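You operate a simulated robot arm through the tools that you are given. There is no shell and no other tool.

You are at the controls of a simulated robot arm. One attempt, no reset.

## Task
Put things in order on the ut bench. At the end: the yellow padlock stands where the cream filter stood; the white foam ring stands on top of the white tape roll; the cream filter stands where the white foam ring stood; the green gap gauge stands where the yellow padlock stood; whatever was shut is shut again. Leave all else as you found it, and nothing knocked over.

The check looks at the end state, three seconds after you hand in, the way a careful person would. Anything else that was tipped, shoved, dropped, spilled or broken makes it a failure.

## Robot
A 7-joint arm with a two-finger parallel gripper, fixed in place. Base frame: the origin is at the foot of the arm, x ahead of it, y to its left, z up. Units: mm, rad, N and s.
With the tool pointing down near the work surface it reaches from about 100 to 640 mm from the base axis. Its first joint turns from -1.152 to 1.152 rad. Payload 1.57 kg.
The tool frame sits at the grasp point between the pads (the TCP): z along the fingers, y along the line on which they close. The tips reach 30 mm beyond it. Largest opening 80 mm; finger width 17, thickness 12; the body of the gripper, 40 by 82 mm, starts 80 mm behind the TCP.
Orientation is told as [roll, pitch, yaw] about the base's x, y, z axes, in that order, counted from this pose: with the fingers straight down and closing along the base's y, the tool's x points along the base's -x, its y along +y and its z along -z.

## Interface
- The arm moves only by the tool step_arm. Its arguments are lists of equal length, an entry for each row: "linear": the shift along the base's x, y, z in units of 50 mm (1.0 is 50 mm), a list of three; "delta_rot": the turn, a rotation vector about the base's x, y, z in units of 4 degrees (1.0 is 4 degrees), a list of three; "fingers": the closure, from 0 (fully open) to 1 (shut). In form: {"linear": [[x, y, z], ...], "delta_rot": [[wx, wy, wz], ...], "fingers": [fingers, ...]}. A call has 1 to 20 rows; each row shifts and turns the commanded pose from where the row before left it. A call with a number of a shift or a turn outside -1 to 1 is refused whole. Each row takes 0.2 s and may step no farther than 50 mm and 0.15 rad from the row before; otherwise, or with a gripper value out of range, the whole call is refused. Where a pose cannot be reached the arm comes as near as it can. A force on the tool above 40 N (or 10 N above the force at the start of the call, whichever is more), or a blocked arm, ends the call early, and 0.2 s more pass. The fingers move at their own pace (about 72 mm/s each) and stop on an object; they squeeze with about 37 N. The grip force told is the motor's: it shows also when the fingers shut on nothing. Time passes only in rows, and 0.2 s behind the last, so rows that do not move let the fingers close. The reply holds the time, the measured pose of the TCP, the force on the tool along the base axes, the opening and the grip force, in the units named above and with some noise, with the torque about the TCP (base axes, N m) and any sound that the robot's microphone picked up.
- Cameras (640 x 400 px; columns grow to the right, rows downward): "scene" is fixed at [65.2, 455, 1409.8]; the picture's right is [-0.57, -0.82, 0.00], its down [-0.59, 0.41, -0.70] and it looks along [0.57, -0.39, -0.72] (base axes); focal length 270 px, centre (320, 200). "wrist" rides on the gripper at [72, -7, -122] in the tool frame; the picture's right is [0.09, 1.00, 0.00], its down [-0.84, 0.08, -0.54] and it looks along [-0.54, 0.05, 0.84] (tool axes); focal length 238 px, centre (320, 200). There is no depth. A picture from a camera that has moved, and an enlarged one, comes with that camera's place and axes in the base frame and with its lens.
- get_image(camera): a new picture of that camera. It takes no simulated time.
- close_up(camera, box): a new picture of the part [left, top, right, bottom] of that camera's present view, enlarged. It takes no simulated time.
- sign_off(): hands the job in; it is judged then, once.

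Nothing tells you positions but the pictures and the camera data. Unless the task says otherwise, let go and move clear before handing in.

The tools are called by a JSON object that holds its "api" and its "payload". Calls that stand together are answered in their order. step_arm: Moves the arm, as the interface text tells. Its arguments: {"type":"object","properties":{"linear":{"type":"array"},"delta_rot":{"type":"array"},"fingers":{"type":"array"}},"required":["linear","delta_rot","fingers"]} The other tools are called the same way: get_image (camera) takes a picture; close_up (camera, box) takes an enlarged picture of a part of a camera's view; sign_off () hands the job in.

At the start:

```text
time_s: 0.0
tool_pos: [389.6, -60.2, 1132.4]
ee_rot: [0.0, 0.0, 0.001]
contact_force: [-0.4, -0.1, 0.4]
ft_torque: [-0.03, 0.0, -0.03]
grip_width: 79.9
finger_force: 0.0
```

scene: 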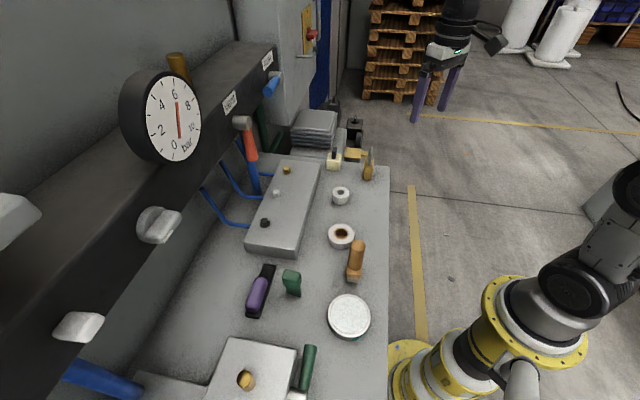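
wrist: 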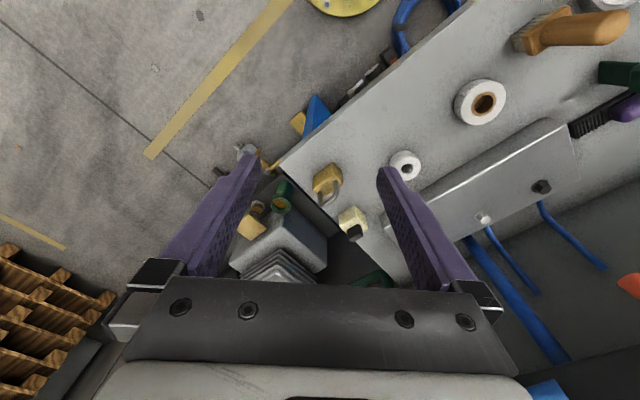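

I see a bench with a tape roll, foam ring, padlock, filter and other items. I'll look closer before I move anything.

{"api": "close_up", "payload": {"camera": "scene", "box": [280, 100, 440, 200]}}

{"api": "close_up", "payload": {"camera": "scene", "box": [220, 200, 412, 320]}}

{"api": "close_up", "payload": {"camera": "scene", "box": [160, 290, 400, 400]}}

{"api": "close_up", "payload": {"camera": "wrist", "box": [200, 120, 440, 270]}}

{"api": "close_up", "payload": {"camera": "wrist", "box": [400, 0, 640, 150]}}

```text
4.00 times, centred on (360, 150) of scene
camera zoom: at [65.2, 455.0, 1409.8], right [-0.57, -0.82, 0.0], down [-0.59, 0.41, -0.7], along [0.57, -0.39, -0.72], focal length 1082 px, centre (160, 400)
```

zoom: 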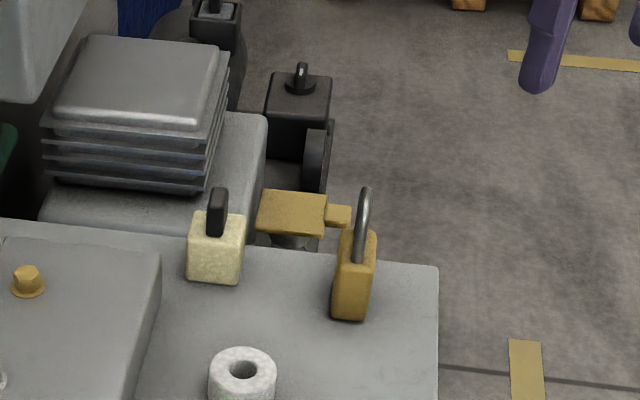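

```text
3.33 times, centred on (316, 260) of scene
camera zoom: at [65.2, 455.0, 1409.8], right [-0.57, -0.82, 0.0], down [-0.59, 0.41, -0.7], along [0.57, -0.39, -0.72], focal length 902 px, centre (333, 0)
```

zoom: 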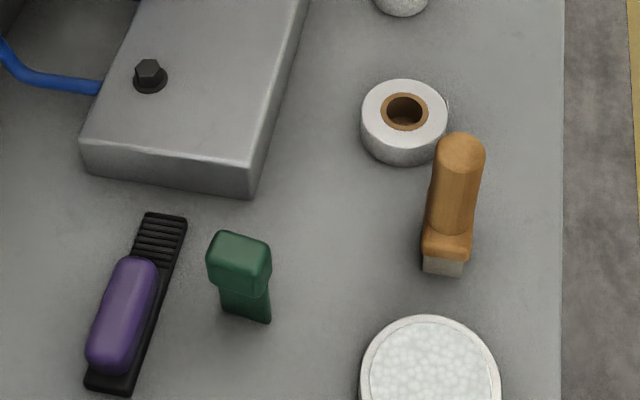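

```text
2.67 times, centred on (280, 345) of scene
camera zoom: at [65.2, 455.0, 1409.8], right [-0.57, -0.82, 0.0], down [-0.59, 0.41, -0.7], along [0.57, -0.39, -0.72], focal length 721 px, centre (427, -187)
```

zoom: 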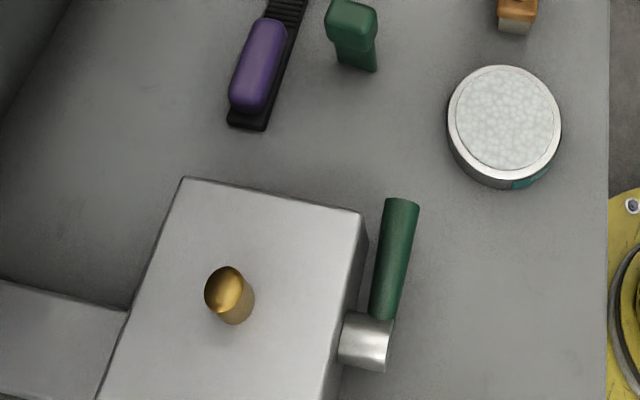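

```text
2.67 times, centred on (320, 195) of wrist
camera zoom: at [317.3, -66.5, 1253.2], right [-0.09, 1.0, 0.0], down [0.84, 0.08, 0.54], along [0.54, 0.05, -0.84], focal length 636 px, centre (320, 213)
```

zoom: 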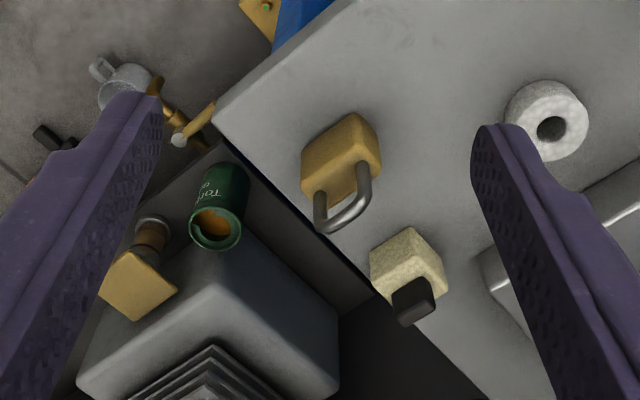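

```text
2.67 times, centred on (520, 75) of wrist
camera zoom: at [317.3, -66.5, 1253.2], right [-0.09, 1.0, 0.0], down [0.84, 0.08, 0.54], along [0.54, 0.05, -0.84], focal length 636 px, centre (-213, 533)
```

zoom: 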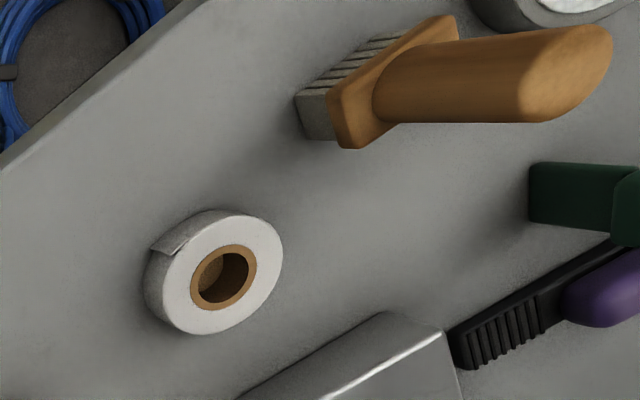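

The bench is turned about 45° from the base axes, with its top near z≈850. I take the foam ring at about (481,100), the tape roll at (367,185), the padlock near (495,-18), the filter near (600,38) and the gap gauge near (311,355). I'll stay high and turn the gripper 45° to line up with the bench and look closer.

{"api": "step_arm", "payload": {"linear": [[0, 0.1, 0], [0, 0.1, 0], [0, 0.1, 0], [0, 0.1, 0], [0, 0.1, 0], [0, 0.1, 0], [0, 0.1, 0], [0, 0.1, 0], [0, 0.1, 0], [0, 0.1, 0], [0, 0.1, 0], [0, 0.1, 0]], "delta_rot": [[0, 0, 0.9375], [0, 0, 0.9375], [0, 0, 0.9375], [0, 0, 0.9375], [0, 0, 0.9375], [0, 0, 0.9375], [0, 0, 0.9375], [0, 0, 0.9375], [0, 0, 0.9375], [0, 0, 0.9375], [0, 0, 0.9375], [0, 0, 0.9375]], "fingers": [0, 0, 0, 0, 0, 0, 0, 0, 0, 0, 0, 0]}}

{"api": "get_image", "payload": {"camera": "wrist"}}

{"api": "get_image", "payload": {"camera": "scene"}}

```text
time_s: 2.6
tool_pos: [388.9, -0.8, 1132.2]
ee_rot: [0.001, 0.0, 0.786]
contact_force: [0.1, -0.1, -0.4]
ft_torque: [0.04, 0.01, -0.02]
grip_width: 80.0
finger_force: 0.1
```

```text
taken
camera wrist: at [342.5, -55.8, 1253.5], right [-0.77, 0.64, 0.0], down [0.54, 0.65, 0.54], along [0.35, 0.42, -0.84], focal length 238 px, centre (320, 200)
```

wrist: 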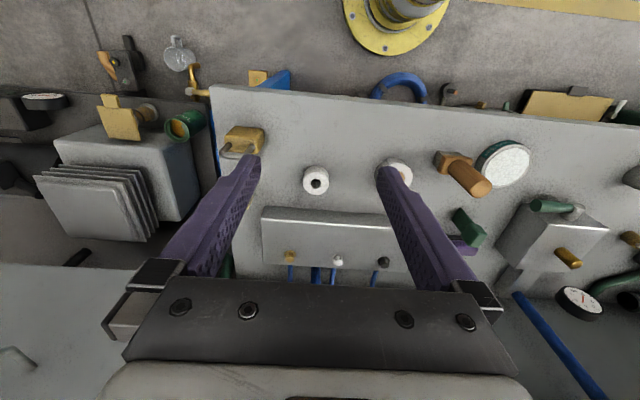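

```text
taken
```

scene: 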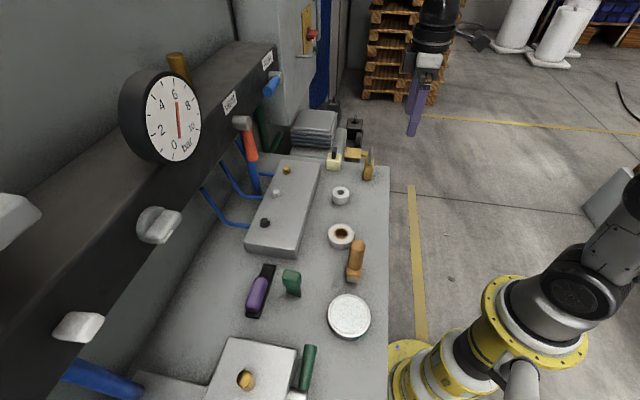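

The bench axis is now square in the wrist view. I'm zooming in on each item from here.

{"api": "close_up", "payload": {"camera": "wrist", "box": [200, 100, 360, 200]}}

{"api": "close_up", "payload": {"camera": "wrist", "box": [360, 120, 552, 240]}}

{"api": "close_up", "payload": {"camera": "wrist", "box": [440, 180, 640, 305]}}

```text
4.00 times, centred on (280, 150) of wrist
camera zoom: at [342.5, -55.8, 1253.5], right [-0.77, 0.64, 0.0], down [0.54, 0.65, 0.54], along [0.35, 0.42, -0.84], focal length 953 px, centre (480, 400)
```

zoom: 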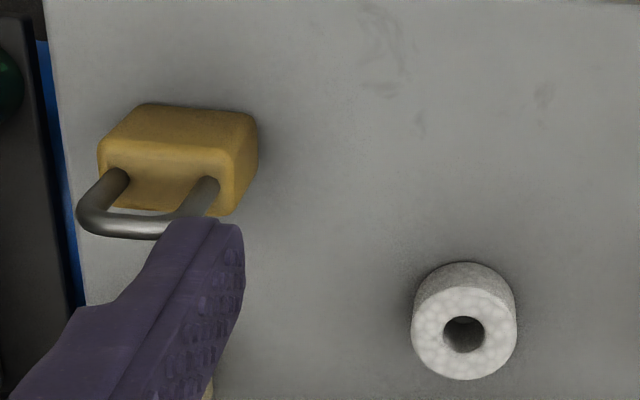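

```text
3.33 times, centred on (456, 180) of wrist
camera zoom: at [342.5, -55.8, 1253.5], right [-0.77, 0.64, 0.0], down [0.54, 0.65, 0.54], along [0.35, 0.42, -0.84], focal length 794 px, centre (-133, 267)
```

zoom: 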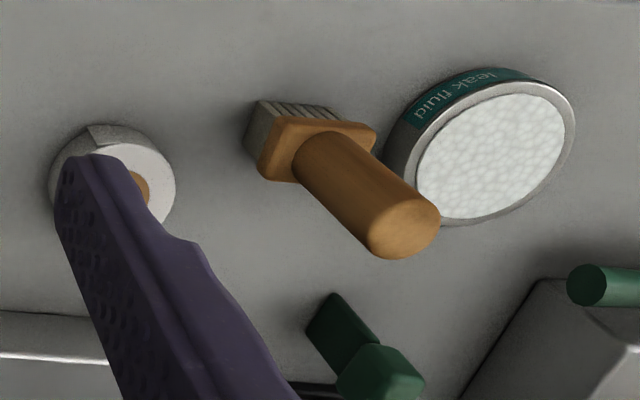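

```text
3.20 times, centred on (540, 242) of wrist
camera zoom: at [342.5, -55.8, 1253.5], right [-0.77, 0.64, 0.0], down [0.54, 0.65, 0.54], along [0.35, 0.42, -0.84], focal length 763 px, centre (-384, 64)
```

zoom: 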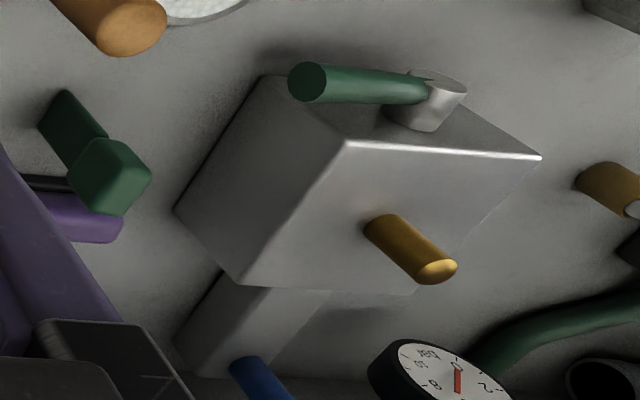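

The dish is an open tub of "leak fluid", so I'll keep clear of it. First I'll go above the foam ring for a precise look.

{"api": "step_arm", "payload": {"linear": [[0.4, 0.45, -0.6], [0.4, 0.45, -0.6], [0.4, 0.45, -0.6], [0.4, 0.45, -0.6], [0, 0, 0]], "delta_rot": [[0, 0, 0], [0, 0, 0], [0, 0, 0], [0, 0, 0], [0, 0, 0]], "fingers": [0, 0, 0, 0, 0]}}

{"api": "get_image", "payload": {"camera": "wrist"}}

{"api": "get_image", "payload": {"camera": "scene"}}

```text
time_s: 3.8
tool_pos: [472.1, 88.2, 1010.0]
ee_rot: [0.001, 0.0, 0.785]
contact_force: [0.2, 0.2, 0.0]
ft_torque: [0.0, -0.02, 0.03]
grip_width: 80.0
finger_force: 0.0
```

```text
taken
camera wrist: at [425.7, 33.1, 1131.9], right [-0.77, 0.64, 0.0], down [0.54, 0.65, 0.54], along [0.35, 0.42, -0.84], focal length 238 px, centre (320, 200)
```

wrist: 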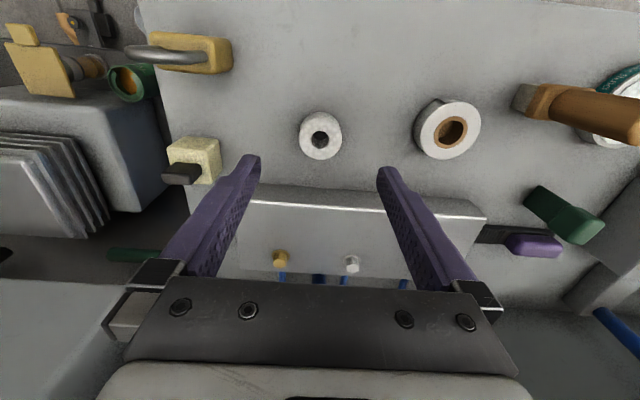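

```text
taken
```

scene: 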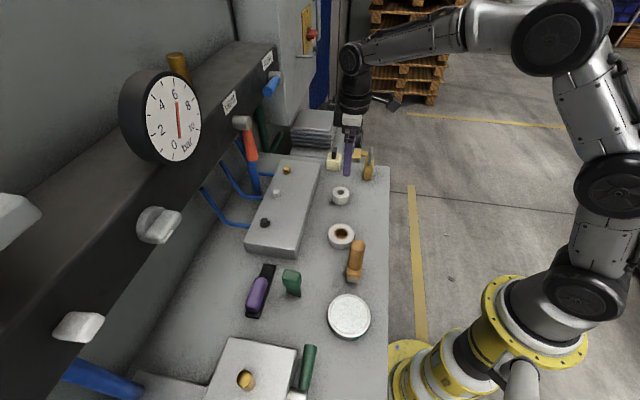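

{"api": "close_up", "payload": {"camera": "wrist", "box": [260, 80, 388, 160]}}

{"api": "close_up", "payload": {"camera": "wrist", "box": [100, 10, 260, 110]}}

{"api": "close_up", "payload": {"camera": "wrist", "box": [130, 110, 258, 190]}}

{"api": "close_up", "payload": {"camera": "wrist", "box": [390, 70, 518, 150]}}

{"api": "close_up", "payload": {"camera": "wrist", "box": [480, 150, 640, 250]}}

```text
5.00 times, centred on (324, 120) of wrist
camera zoom: at [425.7, 33.1, 1131.9], right [-0.77, 0.64, 0.0], down [0.54, 0.65, 0.54], along [0.35, 0.42, -0.84], focal length 1192 px, centre (300, 600)
```

zoom: 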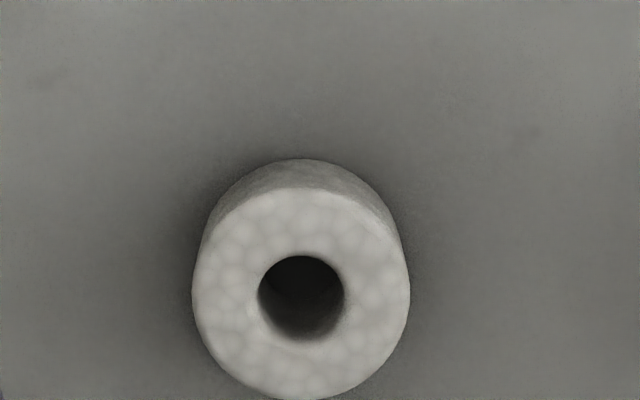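

```text
4.00 times, centred on (180, 60) of wrist
camera zoom: at [425.7, 33.1, 1131.9], right [-0.77, 0.64, 0.0], down [0.54, 0.65, 0.54], along [0.35, 0.42, -0.84], focal length 953 px, centre (880, 760)
```

zoom: 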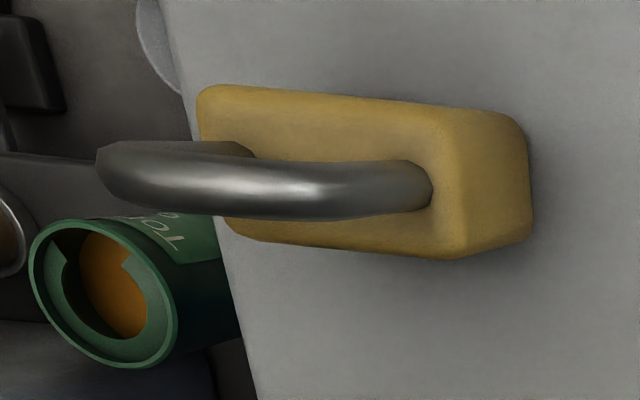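

```text
5.00 times, centred on (194, 150) of wrist
camera zoom: at [425.7, 33.1, 1131.9], right [-0.77, 0.64, 0.0], down [0.54, 0.65, 0.54], along [0.35, 0.42, -0.84], focal length 1192 px, centre (950, 450)
```

zoom: 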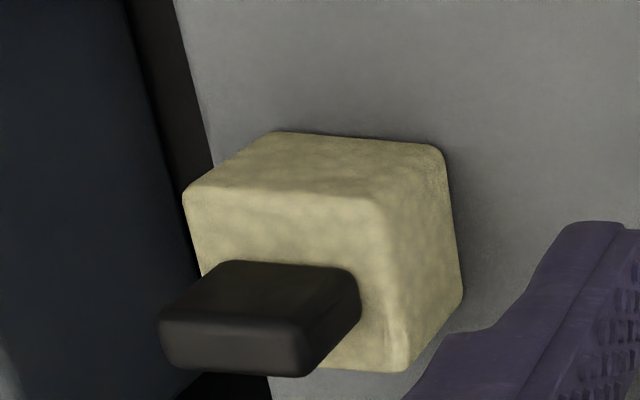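

```text
5.00 times, centred on (454, 110) of wrist
camera zoom: at [425.7, 33.1, 1131.9], right [-0.77, 0.64, 0.0], down [0.54, 0.65, 0.54], along [0.35, 0.42, -0.84], focal length 1192 px, centre (-350, 650)
```

zoom: 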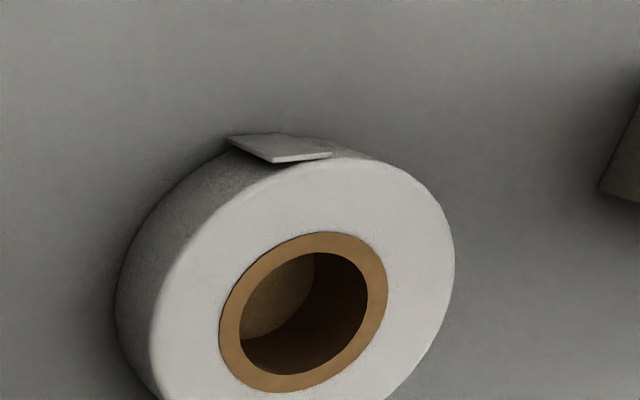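

```text
4.00 times, centred on (560, 200) of wrist
camera zoom: at [425.7, 33.1, 1131.9], right [-0.77, 0.64, 0.0], down [0.54, 0.65, 0.54], along [0.35, 0.42, -0.84], focal length 953 px, centre (-640, 200)
```

zoom: 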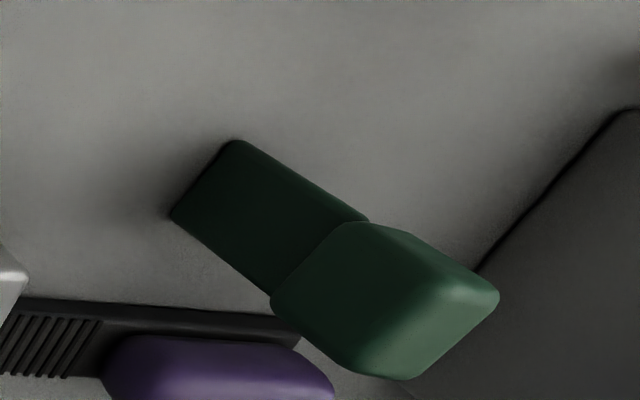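

The bench top comes out at z≈847 and the foam ring at (481.5,100), about 49 mm across with its top near 870. The filter is at about (610,27), a 40 mm block, and the padlock body is at about (517,-35), 47×26 mm. I'm moving down over the ring.

{"api": "step_arm", "payload": {"linear": [[0.19, 0.24, -0.5], [0, 0, -0.7], [0, 0, -0.5], [0, 0, -0.3], [0, 0, 0]], "delta_rot": [[0, 0, 0], [0, 0, 0], [0, 0, 0], [0, 0, 0], [0, 0, 0]], "fingers": [0, 0, 0, 0, 0]}}

{"api": "get_image", "payload": {"camera": "wrist"}}

{"api": "close_up", "payload": {"camera": "scene", "box": [280, 120, 408, 200]}}

```text
time_s: 5.0
tool_pos: [479.4, 102.5, 912.8]
ee_rot: [-0.001, 0.0, 0.786]
contact_force: [0.8, 0.0, 0.3]
ft_torque: [0.03, 0.01, -0.01]
grip_width: 80.0
finger_force: 0.2
```

```text
taken
camera wrist: at [433.5, 46.8, 1033.4], right [-0.77, 0.64, 0.0], down [0.54, 0.65, 0.54], along [0.35, 0.42, -0.84], focal length 238 px, centre (320, 200)
```

wrist: 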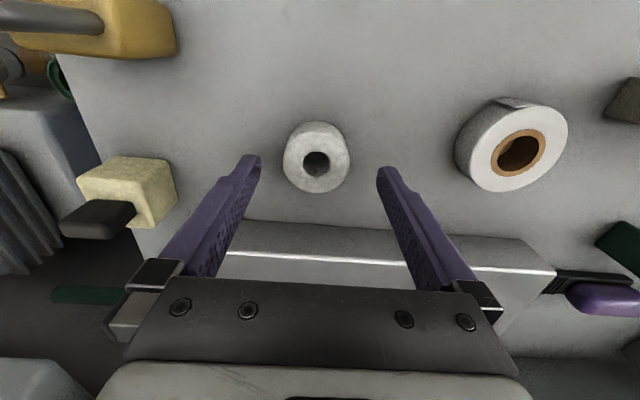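

```text
5.00 times, centred on (344, 160) of scene
camera zoom: at [65.2, 455.0, 1409.8], right [-0.57, -0.82, 0.0], down [-0.59, 0.41, -0.7], along [0.57, -0.39, -0.72], focal length 1352 px, centre (200, 400)
```

zoom: 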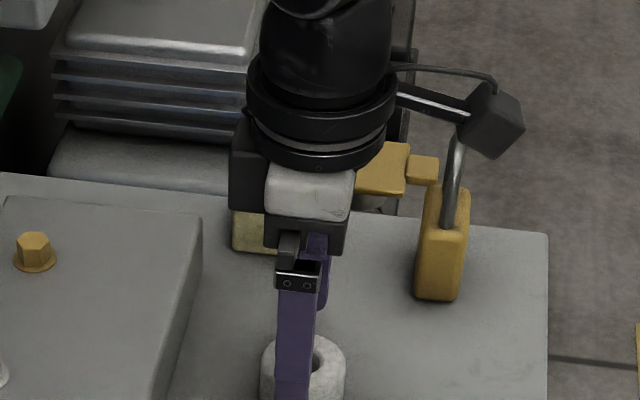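

{"api": "close_up", "payload": {"camera": "wrist", "box": [256, 110, 384, 190]}}

{"api": "close_up", "payload": {"camera": "wrist", "box": [50, 130, 210, 230]}}

{"api": "close_up", "payload": {"camera": "wrist", "box": [440, 80, 600, 180]}}

```text
5.00 times, centred on (320, 150) of wrist
camera zoom: at [433.5, 46.8, 1033.4], right [-0.77, 0.64, 0.0], down [0.54, 0.65, 0.54], along [0.35, 0.42, -0.84], focal length 1192 px, centre (320, 450)
```

zoom: 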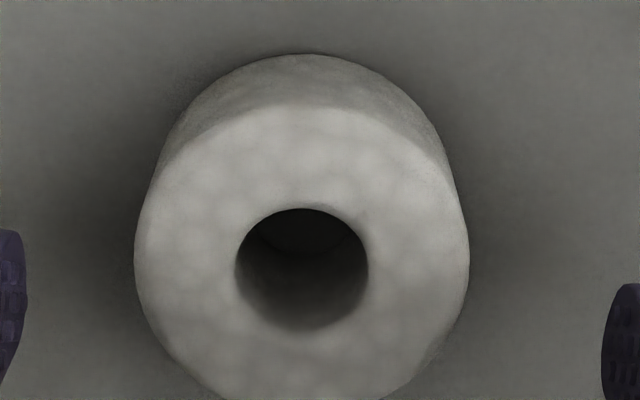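

```text
4.00 times, centred on (130, 180) of wrist
camera zoom: at [433.5, 46.8, 1033.4], right [-0.77, 0.64, 0.0], down [0.54, 0.65, 0.54], along [0.35, 0.42, -0.84], focal length 953 px, centre (1080, 280)
```

zoom: 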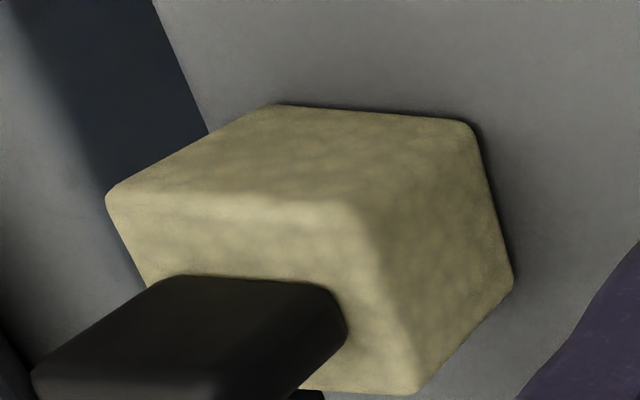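

```text
4.00 times, centred on (520, 130) of wrist
camera zoom: at [433.5, 46.8, 1033.4], right [-0.77, 0.64, 0.0], down [0.54, 0.65, 0.54], along [0.35, 0.42, -0.84], focal length 953 px, centre (-480, 480)
```

zoom: 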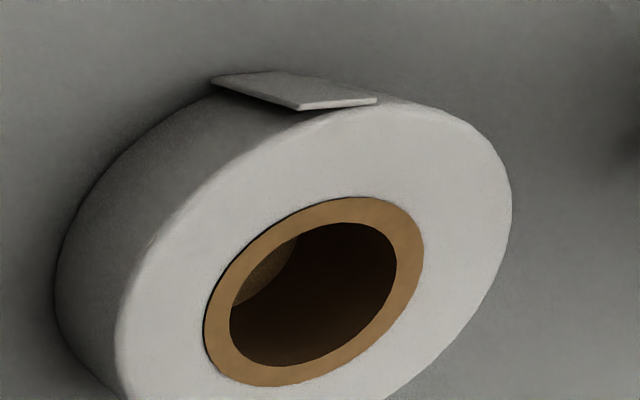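

The ring is centred between the fingers. I'll go down, close on it and lift a little.

{"api": "step_arm", "payload": {"linear": [[0.06, -0.02, -0.2], [0, 0, -0.2], [0, 0, -0.2], [0, 0, 0], [0, 0, 0], [0, 0, 0], [0, 0, 0], [0, 0, 0]], "delta_rot": [[0, 0, 0], [0, 0, 0], [0, 0, 0], [0, 0, 0], [0, 0, 0], [0, 0, 0], [0, 0, 0], [0, 0, 0]], "fingers": [0, 0, 0, 0, 0.6, 0.6, 0.6, 0.6]}}

{"api": "get_image", "payload": {"camera": "wrist"}}

```text
time_s: 6.8
tool_pos: [480.3, 100.0, 881.5]
ee_rot: [-0.001, 0.001, 0.784]
contact_force: [0.2, 0.2, -0.5]
ft_torque: [0.02, 0.03, -0.02]
grip_width: 44.8
finger_force: 37.2
```

```text
taken
camera wrist: at [434.6, 45.2, 1002.8], right [-0.77, 0.64, 0.0], down [0.54, 0.65, 0.54], along [0.35, 0.42, -0.84], focal length 238 px, centre (320, 200)
```

wrist: 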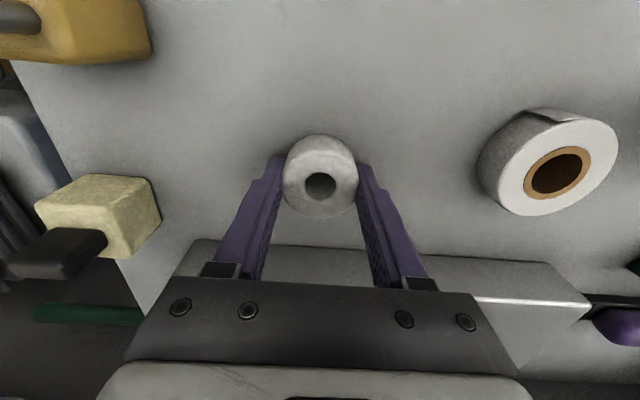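

The ring is gripped at 44.8 mm. I'm lifting it and carrying it to a point above the tape roll, at about (366.5,186).

{"api": "step_arm", "payload": {"linear": [[0, 0, 0.2], [0, 0, 0.5], [0, 0, 0.7], [0, 0, 0.2], [-0.38, 0.28, 0], [-0.5, 0.37, 0], [-0.5, 0.37, 0], [-0.5, 0.37, 0], [-0.432, 0.314, 0], [0, 0, 0], [0, 0, 0]], "delta_rot": [[0, 0, 0], [0, 0, 0], [0, 0, 0], [0, 0, 0], [0, 0, 0], [0, 0, 0], [0, 0, 0], [0, 0, 0], [0, 0, 0], [0, 0, 0], [0, 0, 0]], "fingers": [0.6, 0.6, 0.6, 0.6, 0.6, 0.6, 0.6, 0.6, 0.6, 0.6, 0.6]}}

{"api": "get_image", "payload": {"camera": "wrist"}}

{"api": "close_up", "payload": {"camera": "scene", "box": [260, 160, 420, 260]}}

```text
time_s: 9.2
tool_pos: [367.2, 186.7, 962.5]
ee_rot: [-0.001, 0.001, 0.785]
contact_force: [0.6, 0.2, 0.0]
ft_torque: [-0.01, 0.02, -0.01]
grip_width: 44.8
finger_force: 36.7
```

```text
taken
camera wrist: at [319.2, 131.6, 1084.1], right [-0.77, 0.64, 0.0], down [0.54, 0.65, 0.54], along [0.35, 0.42, -0.84], focal length 238 px, centre (320, 200)
```

wrist: 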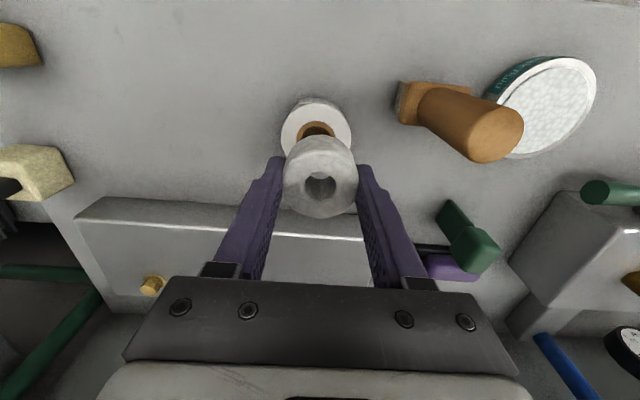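

```text
4.00 times, centred on (340, 210) of scene
camera zoom: at [65.2, 455.0, 1409.8], right [-0.57, -0.82, 0.0], down [-0.59, 0.41, -0.7], along [0.57, -0.39, -0.72], focal length 1082 px, centre (240, 160)
```

zoom: 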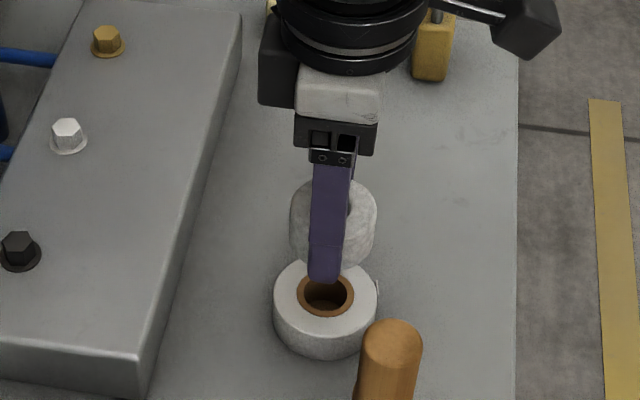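

{"api": "close_up", "payload": {"camera": "wrist", "box": [256, 90, 384, 170]}}

{"api": "close_up", "payload": {"camera": "wrist", "box": [256, 140, 384, 220]}}

{"api": "close_up", "payload": {"camera": "wrist", "box": [400, 180, 528, 260]}}

```text
5.00 times, centred on (320, 130) of wrist
camera zoom: at [319.2, 131.6, 1084.1], right [-0.77, 0.64, 0.0], down [0.54, 0.65, 0.54], along [0.35, 0.42, -0.84], focal length 1192 px, centre (320, 550)
```

zoom: 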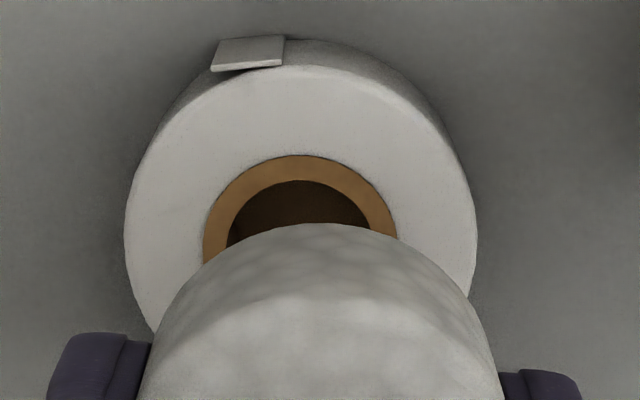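

```text
5.00 times, centred on (320, 180) of wrist
camera zoom: at [319.2, 131.6, 1084.1], right [-0.77, 0.64, 0.0], down [0.54, 0.65, 0.54], along [0.35, 0.42, -0.84], focal length 1192 px, centre (320, 300)
```

zoom: 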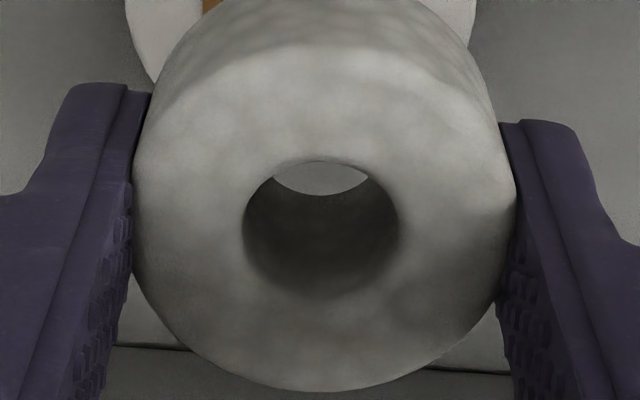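

```text
5.00 times, centred on (464, 220) of wrist
camera zoom: at [319.2, 131.6, 1084.1], right [-0.77, 0.64, 0.0], down [0.54, 0.65, 0.54], along [0.35, 0.42, -0.84], focal length 1192 px, centre (-400, 100)
```

zoom: 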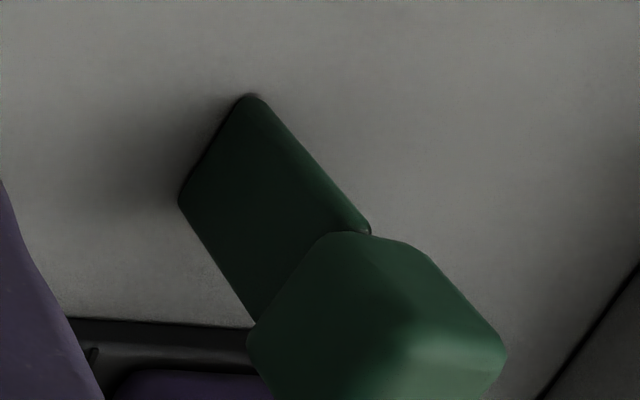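

The ring sits a few millimetres off the tape roll's axis, so I'm correcting by (+1.2,−4.8) mm and lowering to just above it.

{"api": "step_arm", "payload": {"linear": [[0.024, -0.096, -0.2], [0, 0, -0.3], [0, 0, -0.3], [0, 0, -0.1], [0, 0, 0], [0, 0, 0]], "delta_rot": [[0, 0, 0], [0, 0, 0], [0, 0, 0], [0, 0, 0], [0, 0, 0], [0, 0, 0]], "fingers": [0.6, 0.6, 0.6, 0.6, 0.6, 0.6]}}

{"api": "close_up", "payload": {"camera": "wrist", "box": [224, 100, 416, 220]}}

{"api": "close_up", "payload": {"camera": "scene", "box": [300, 190, 396, 250]}}

```text
time_s: 10.6
tool_pos: [366.6, 182.6, 915.6]
ee_rot: [0.0, 0.0, 0.785]
contact_force: [-0.2, -0.1, 0.8]
ft_torque: [0.03, 0.02, 0.03]
grip_width: 44.3
finger_force: 37.4
```

```text
3.33 times, centred on (320, 160) of wrist
camera zoom: at [321.1, 126.4, 1037.6], right [-0.77, 0.64, 0.0], down [0.54, 0.65, 0.54], along [0.35, 0.42, -0.84], focal length 794 px, centre (320, 333)
```

zoom: 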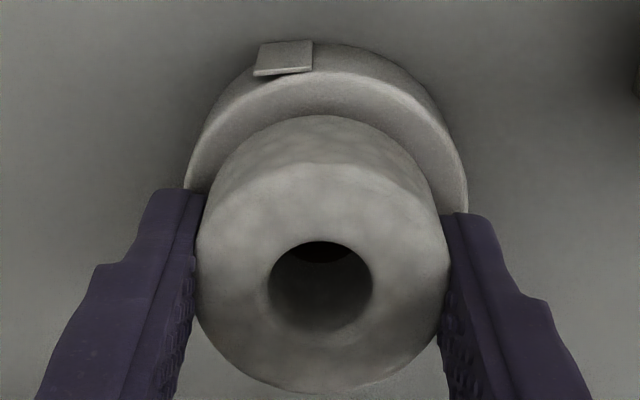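

```text
6.67 times, centred on (348, 220) of scene
camera zoom: at [65.2, 455.0, 1409.8], right [-0.57, -0.82, 0.0], down [-0.59, 0.41, -0.7], along [0.57, -0.39, -0.72], focal length 1803 px, centre (133, 67)
```

zoom: 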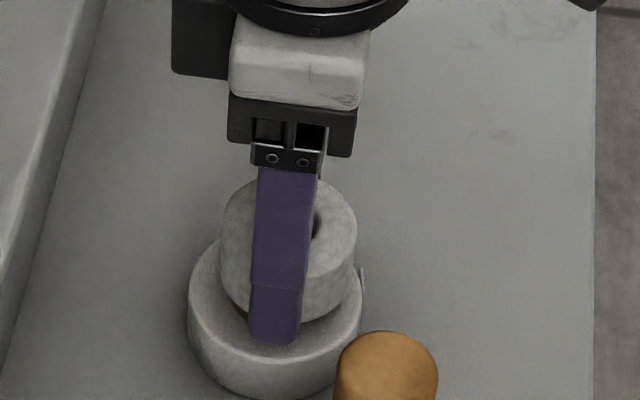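

The ring is well centred over the roll. Now I'm lowering in 1.5 mm steps, watching the force.

{"api": "step_arm", "payload": {"linear": [[0, 0, -0.03], [0, 0, -0.03], [0, 0, 0]], "delta_rot": [[0, 0, 0], [0, 0, 0], [0, 0, 0]], "fingers": [0.6, 0.6, 0.6]}}

{"api": "step_arm", "payload": {"linear": [[0, 0, -0.03], [0, 0, 0]], "delta_rot": [[0, 0, 0], [0, 0, 0]], "fingers": [0.6, 0.6]}}

```text
time_s: 11.4
tool_pos: [368.0, 181.8, 913.6]
ee_rot: [0.001, 0.001, 0.786]
contact_force: [-0.9, 0.0, 0.1]
ft_torque: [0.0, 0.01, 0.01]
grip_width: 44.4
finger_force: 37.3
```

```text
time_s: 12.0
tool_pos: [368.4, 182.0, 911.8]
ee_rot: [-0.001, 0.0, 0.785]
contact_force: [0.5, 0.7, 0.1]
ft_torque: [-0.01, -0.03, 0.02]
grip_width: 44.5
finger_force: 37.4
```

{"api": "step_arm", "payload": {"linear": [[0, 0, -0.03], [0, 0, 0]], "delta_rot": [[0, 0, 0], [0, 0, 0]], "fingers": [0.6, 0.6]}}

{"api": "step_arm", "payload": {"linear": [[0, 0, -0.03], [0, 0, 0]], "delta_rot": [[0, 0, 0], [0, 0, 0]], "fingers": [0.6, 0.6]}}

{"api": "close_up", "payload": {"camera": "scene", "box": [300, 190, 396, 250]}}

```text
time_s: 12.6
tool_pos: [366.5, 182.5, 910.9]
ee_rot: [-0.001, -0.001, 0.786]
contact_force: [-0.4, 0.2, 0.0]
ft_torque: [0.01, 0.0, -0.02]
grip_width: 44.5
finger_force: 37.0
```

```text
time_s: 13.2
tool_pos: [367.3, 181.9, 909.0]
ee_rot: [-0.001, 0.001, 0.786]
contact_force: [-0.3, 0.3, -0.4]
ft_torque: [0.01, -0.01, -0.04]
grip_width: 44.5
finger_force: 36.9
```

```text
6.67 times, centred on (348, 220) of scene
camera zoom: at [65.2, 455.0, 1409.8], right [-0.57, -0.82, 0.0], down [-0.59, 0.41, -0.7], along [0.57, -0.39, -0.72], focal length 1803 px, centre (133, 67)
```

zoom: 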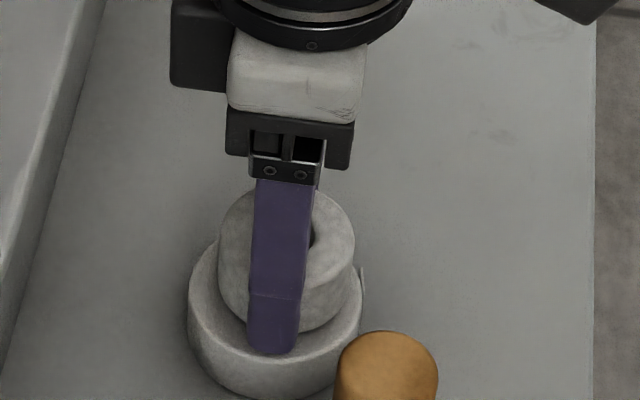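

{"api": "step_arm", "payload": {"linear": [[0, 0, -0.02], [0, 0, 0]], "delta_rot": [[0, 0, 0], [0, 0, 0]], "fingers": [0.6, 0.6]}}

{"api": "step_arm", "payload": {"linear": [[0, 0, -0.02], [0, 0, 0]], "delta_rot": [[0, 0, 0], [0, 0, 0]], "fingers": [0.6, 0.6]}}

{"api": "step_arm", "payload": {"linear": [[0, 0, -0.02], [0, 0, 0]], "delta_rot": [[0, 0, 0], [0, 0, 0]], "fingers": [0.6, 0.6]}}

{"api": "close_up", "payload": {"camera": "wrist", "box": [224, 100, 416, 220]}}

```text
time_s: 13.8
tool_pos: [369.1, 181.3, 908.8]
ee_rot: [0.0, 0.001, 0.785]
contact_force: [-0.4, -0.8, -0.2]
ft_torque: [-0.02, -0.03, 0.02]
grip_width: 44.3
finger_force: 37.2
```

```text
time_s: 14.4
tool_pos: [368.1, 181.5, 908.2]
ee_rot: [0.001, -0.001, 0.784]
contact_force: [0.5, -0.3, 1.1]
ft_torque: [0.0, 0.0, -0.01]
grip_width: 44.5
finger_force: 37.0
```

```text
time_s: 15.0
tool_pos: [369.0, 181.2, 908.2]
ee_rot: [0.001, -0.002, 0.786]
contact_force: [0.1, 0.9, 1.1]
ft_torque: [0.04, 0.04, 0.02]
grip_width: 44.4
finger_force: 36.9
```

```text
3.33 times, centred on (320, 160) of wrist
camera zoom: at [321.8, 126.7, 1029.0], right [-0.77, 0.64, 0.0], down [0.54, 0.65, 0.54], along [0.35, 0.42, -0.84], focal length 794 px, centre (320, 333)
```

zoom: 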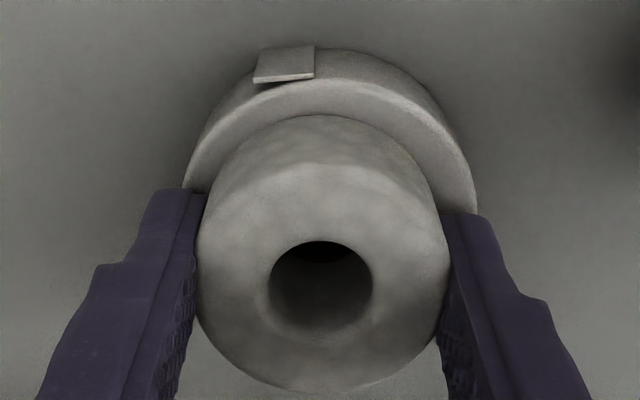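

{"api": "step_arm", "payload": {"linear": [[0, 0, -0.02], [0, 0, 0]], "delta_rot": [[0, 0, 0], [0, 0, 0]], "fingers": [0.6, 0.6]}}

{"api": "step_arm", "payload": {"linear": [[0, 0, -0.02], [0, 0, 0]], "delta_rot": [[0, 0, 0], [0, 0, 0]], "fingers": [0.6, 0.6]}}

```text
time_s: 15.6
tool_pos: [367.5, 180.9, 907.9]
ee_rot: [0.001, -0.002, 0.784]
contact_force: [2.2, 0.4, 5.2]
ft_torque: [0.01, -0.06, 0.0]
grip_width: 44.0
finger_force: 37.3
```

```text
time_s: 16.2
tool_pos: [367.9, 181.9, 905.9]
ee_rot: [0.0, -0.002, 0.785]
contact_force: [-3.9, -0.4, 21.1]
ft_torque: [-0.01, 0.19, 0.04]
grip_width: 44.8
finger_force: 36.8
```

Contact is made. I'll ease up slightly, release gradually and rise.

{"api": "step_arm", "payload": {"linear": [[0, 0, 0.02], [0, 0, 0], [0, 0, 0], [0, 0, 0], [0, 0, 0], [0, 0, 0], [0, 0, 0], [0, 0, 0], [0, 0, 0.2], [0, 0, 0.4], [0, 0, 0.8], [0, 0, 0.8], [0, 0, 0]], "delta_rot": [[0, 0, 0], [0, 0, 0], [0, 0, 0], [0, 0, 0], [0, 0, 0], [0, 0, 0], [0, 0, 0], [0, 0, 0], [0, 0, 0], [0, 0, 0], [0, 0, 0], [0, 0, 0], [0, 0, 0]], "fingers": [0.6, 0.44, 0.41, 0.38, 0.34, 0.28, 0.2, 0.1, 0.1, 0.1, 0, 0, 0]}}

{"api": "get_image", "payload": {"camera": "wrist"}}

{"api": "close_up", "payload": {"camera": "scene", "box": [280, 160, 408, 240]}}

```text
time_s: 19.0
tool_pos: [368.5, 180.8, 1015.0]
ee_rot: [0.0, -0.001, 0.787]
contact_force: [-0.1, 0.2, 0.1]
ft_torque: [0.02, 0.03, -0.01]
grip_width: 80.0
finger_force: 0.0
```

```text
taken
camera wrist: at [322.0, 126.9, 1136.3], right [-0.77, 0.64, 0.0], down [0.54, 0.65, 0.54], along [0.35, 0.42, -0.84], focal length 238 px, centre (320, 200)
```

wrist: 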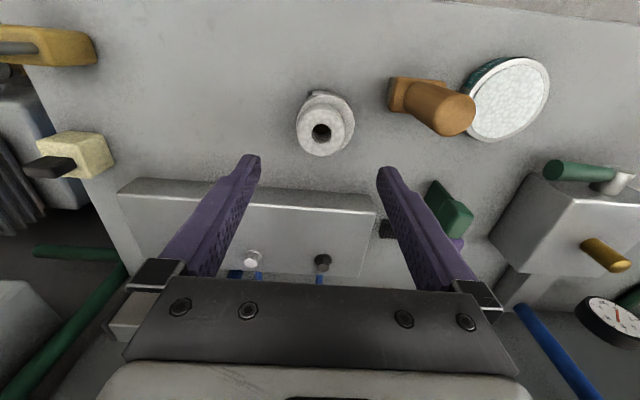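

```text
5.00 times, centred on (344, 200) of scene
camera zoom: at [65.2, 455.0, 1409.8], right [-0.57, -0.82, 0.0], down [-0.59, 0.41, -0.7], along [0.57, -0.39, -0.72], focal length 1352 px, centre (200, 200)
```

zoom: 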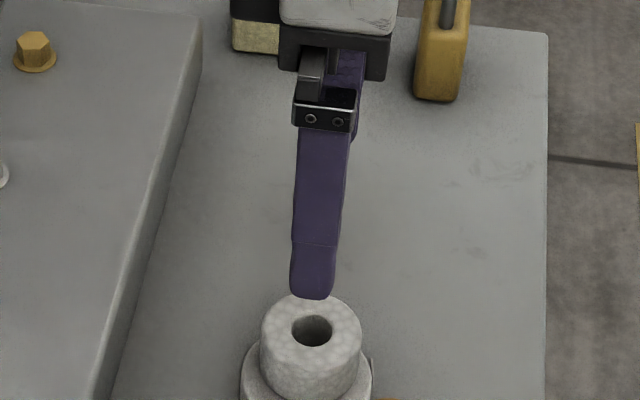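

The foam ring is standing on the tape roll. Next I'm moving over to the cream filter for a closer view.

{"api": "step_arm", "payload": {"linear": [[0.664, -0.469, -0.045], [0.664, -0.469, -0.045], [0.664, -0.469, -0.045], [0.664, -0.469, -0.045], [0.664, -0.469, -0.045], [0.664, -0.469, -0.045], [0.664, -0.469, -0.045], [0, 0, 0]], "delta_rot": [[0, 0, 0], [0, 0, 0], [0, 0, 0], [0, 0, 0], [0, 0, 0], [0, 0, 0], [0, 0, 0], [0, 0, 0]], "fingers": [0, 0, 0, 0, 0, 0, 0, 0]}}

{"api": "get_image", "payload": {"camera": "wrist"}}

{"api": "close_up", "payload": {"camera": "scene", "box": [280, 110, 408, 190]}}

{"api": "close_up", "payload": {"camera": "scene", "box": [290, 170, 418, 250]}}

```text
time_s: 20.8
tool_pos: [599.7, 19.7, 1001.9]
ee_rot: [0.0, -0.001, 0.786]
contact_force: [0.4, 0.5, -0.8]
ft_torque: [0.01, 0.0, -0.01]
grip_width: 80.2
finger_force: 0.1
```

```text
taken
camera wrist: at [553.5, -36.0, 1123.7], right [-0.77, 0.64, 0.0], down [0.54, 0.65, 0.54], along [0.35, 0.42, -0.84], focal length 238 px, centre (320, 200)
```

wrist: 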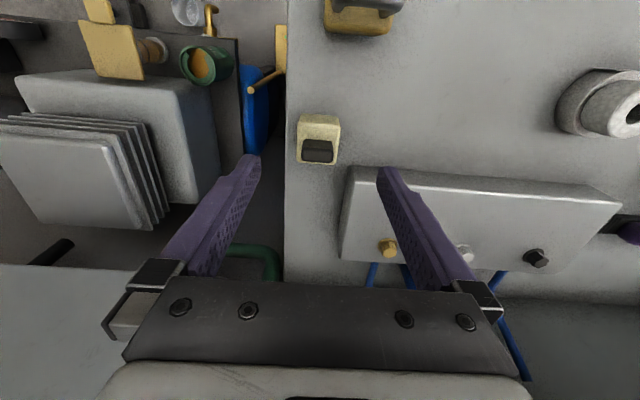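

```text
5.00 times, centred on (344, 150) of scene
camera zoom: at [65.2, 455.0, 1409.8], right [-0.57, -0.82, 0.0], down [-0.59, 0.41, -0.7], along [0.57, -0.39, -0.72], focal length 1352 px, centre (200, 450)
```

zoom: 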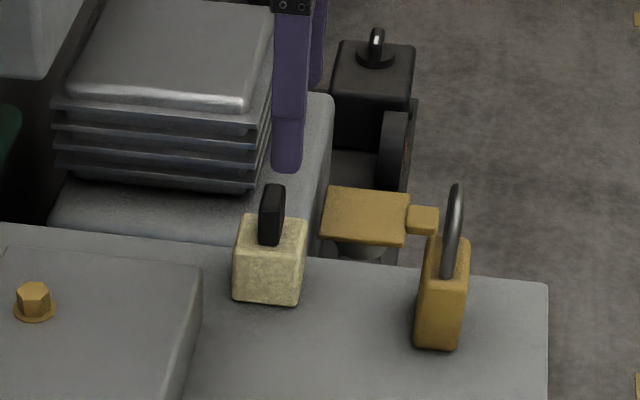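

```text
5.00 times, centred on (354, 210) of scene
camera zoom: at [65.2, 455.0, 1409.8], right [-0.57, -0.82, 0.0], down [-0.59, 0.41, -0.7], along [0.57, -0.39, -0.72], focal length 1352 px, centre (150, 150)
```

zoom: 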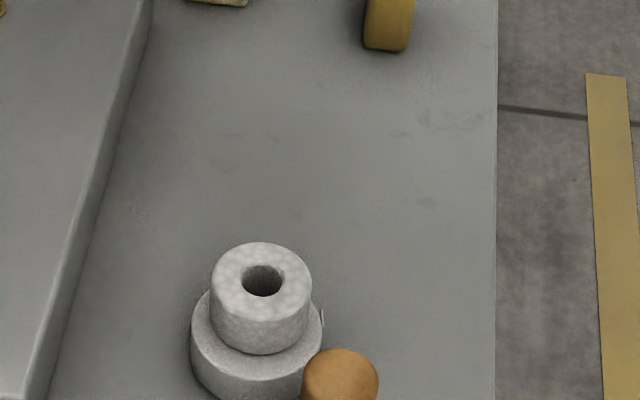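

{"api": "close_up", "payload": {"camera": "wrist", "box": [270, 90, 398, 170]}}

{"api": "close_up", "payload": {"camera": "wrist", "box": [290, 0, 418, 80]}}

```text
5.00 times, centred on (334, 130) of wrist
camera zoom: at [553.5, -36.0, 1123.7], right [-0.77, 0.64, 0.0], down [0.54, 0.65, 0.54], along [0.35, 0.42, -0.84], focal length 1192 px, centre (250, 550)
```

zoom: 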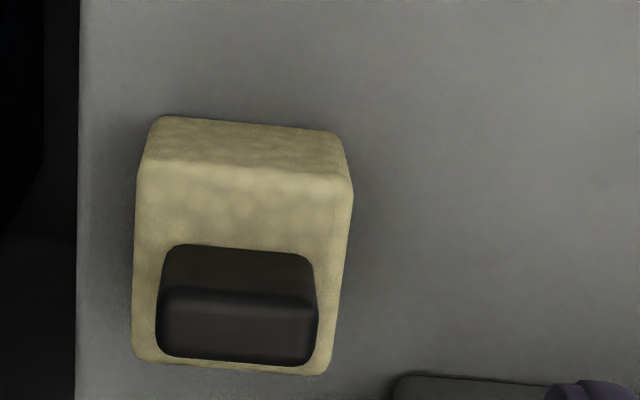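

```text
5.00 times, centred on (354, 40) of wrist
camera zoom: at [553.5, -36.0, 1123.7], right [-0.77, 0.64, 0.0], down [0.54, 0.65, 0.54], along [0.35, 0.42, -0.84], focal length 1192 px, centre (150, 1000)
```

zoom: 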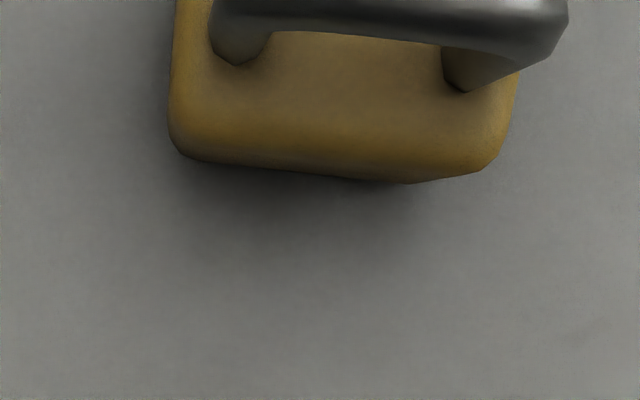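

The filter block measures about 42×40 mm, is aligned with the bench, and is centred at about (611,27). I'm lining up over it and lowering partway to verify.

{"api": "step_arm", "payload": {"linear": [[0.224, 0.178, -0.3], [0, 0, -0.5], [0, 0, -0.5], [0, 0, -0.1], [0, 0, 0], [0, 0, 0]], "delta_rot": [[0, 0, 0], [0, 0, 0], [0, 0, 0], [0, 0, 0], [0, 0, 0], [0, 0, 0]], "fingers": [0.05, 0.05, 0.05, 0.05, 0.05, 0.05]}}

{"api": "get_image", "payload": {"camera": "wrist"}}

{"api": "close_up", "payload": {"camera": "wrist", "box": [240, 110, 400, 210]}}

{"api": "close_up", "payload": {"camera": "scene", "box": [280, 110, 408, 190]}}

```text
time_s: 22.2
tool_pos: [608.2, 25.9, 931.7]
ee_rot: [0.001, -0.001, 0.786]
contact_force: [-0.1, 0.5, -0.8]
ft_torque: [0.0, -0.01, -0.03]
grip_width: 75.9
finger_force: 0.0
```

```text
taken
camera wrist: at [562.9, -28.8, 1052.4], right [-0.77, 0.64, 0.0], down [0.54, 0.65, 0.54], along [0.35, 0.42, -0.84], focal length 238 px, centre (320, 200)
```

wrist: 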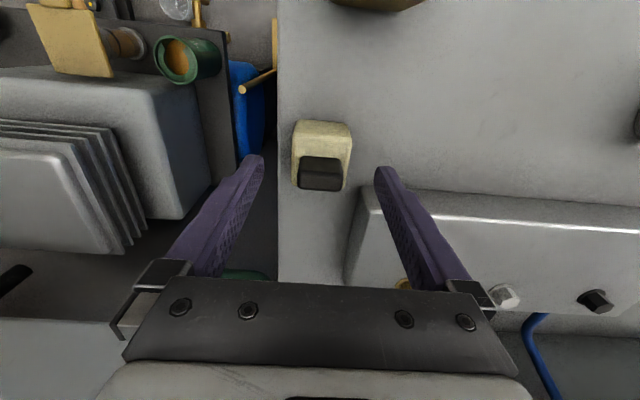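

```text
4.00 times, centred on (320, 160) of wrist
camera zoom: at [562.9, -28.8, 1052.4], right [-0.77, 0.64, 0.0], down [0.54, 0.65, 0.54], along [0.35, 0.42, -0.84], focal length 953 px, centre (320, 360)
```

zoom: 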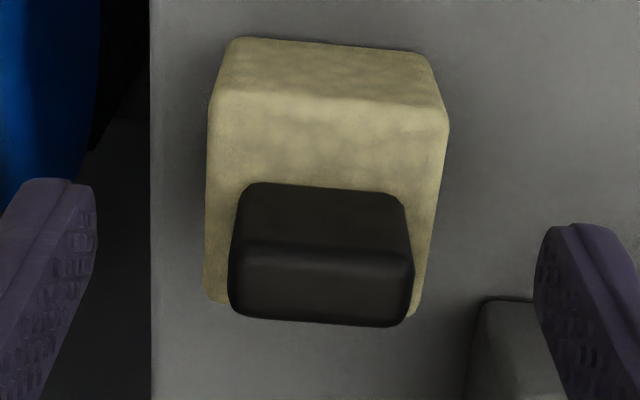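

```text
5.00 times, centred on (344, 150) of scene
camera zoom: at [65.2, 455.0, 1409.8], right [-0.57, -0.82, 0.0], down [-0.59, 0.41, -0.7], along [0.57, -0.39, -0.72], focal length 1352 px, centre (200, 450)
```

zoom: 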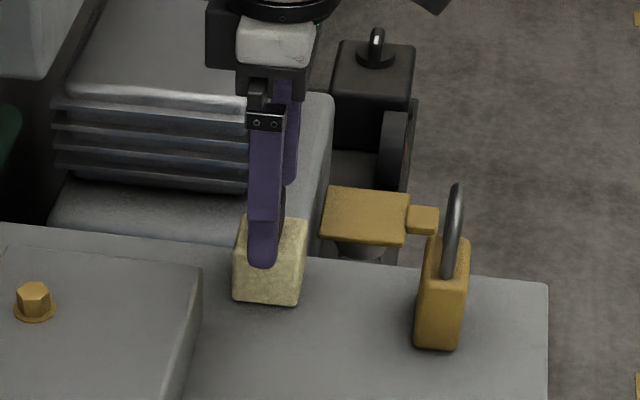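

{"api": "step_arm", "payload": {"linear": [[0.03, 0.044, -0.2], [0, 0, -0.4], [0, 0, -0.3], [0, 0, 0], [0, 0, 0]], "delta_rot": [[0, 0, 0], [0, 0, 0], [0, 0, 0], [0, 0, 0], [0, 0, 0]], "fingers": [0.05, 0.05, 0.05, 0.05, 0.05]}}

{"api": "get_image", "payload": {"camera": "wrist"}}

{"api": "close_up", "payload": {"camera": "scene", "box": [280, 110, 408, 190]}}

```text
time_s: 23.4
tool_pos: [611.7, 29.3, 886.4]
ee_rot: [0.0, 0.0, 0.784]
contact_force: [-1.2, -1.6, 0.1]
ft_torque: [0.03, -0.04, 0.03]
grip_width: 76.0
finger_force: 0.1
```

```text
taken
camera wrist: at [565.1, -25.4, 1007.1], right [-0.77, 0.64, 0.0], down [0.54, 0.65, 0.54], along [0.35, 0.42, -0.84], focal length 238 px, centre (320, 200)
```

wrist: 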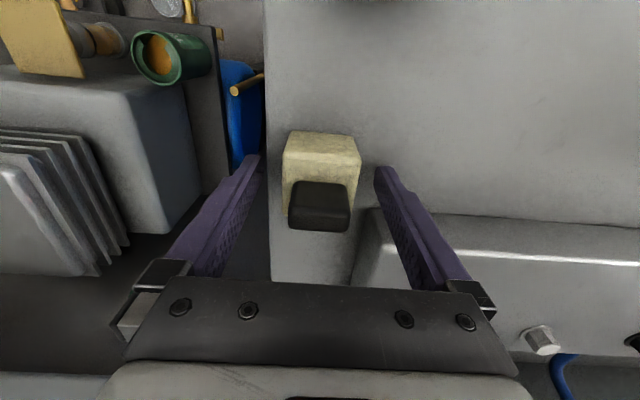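

```text
5.00 times, centred on (344, 150) of scene
camera zoom: at [65.2, 455.0, 1409.8], right [-0.57, -0.82, 0.0], down [-0.59, 0.41, -0.7], along [0.57, -0.39, -0.72], focal length 1352 px, centre (200, 450)
```

zoom: 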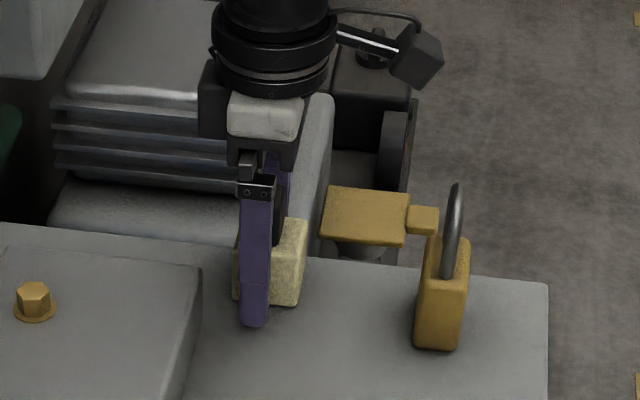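

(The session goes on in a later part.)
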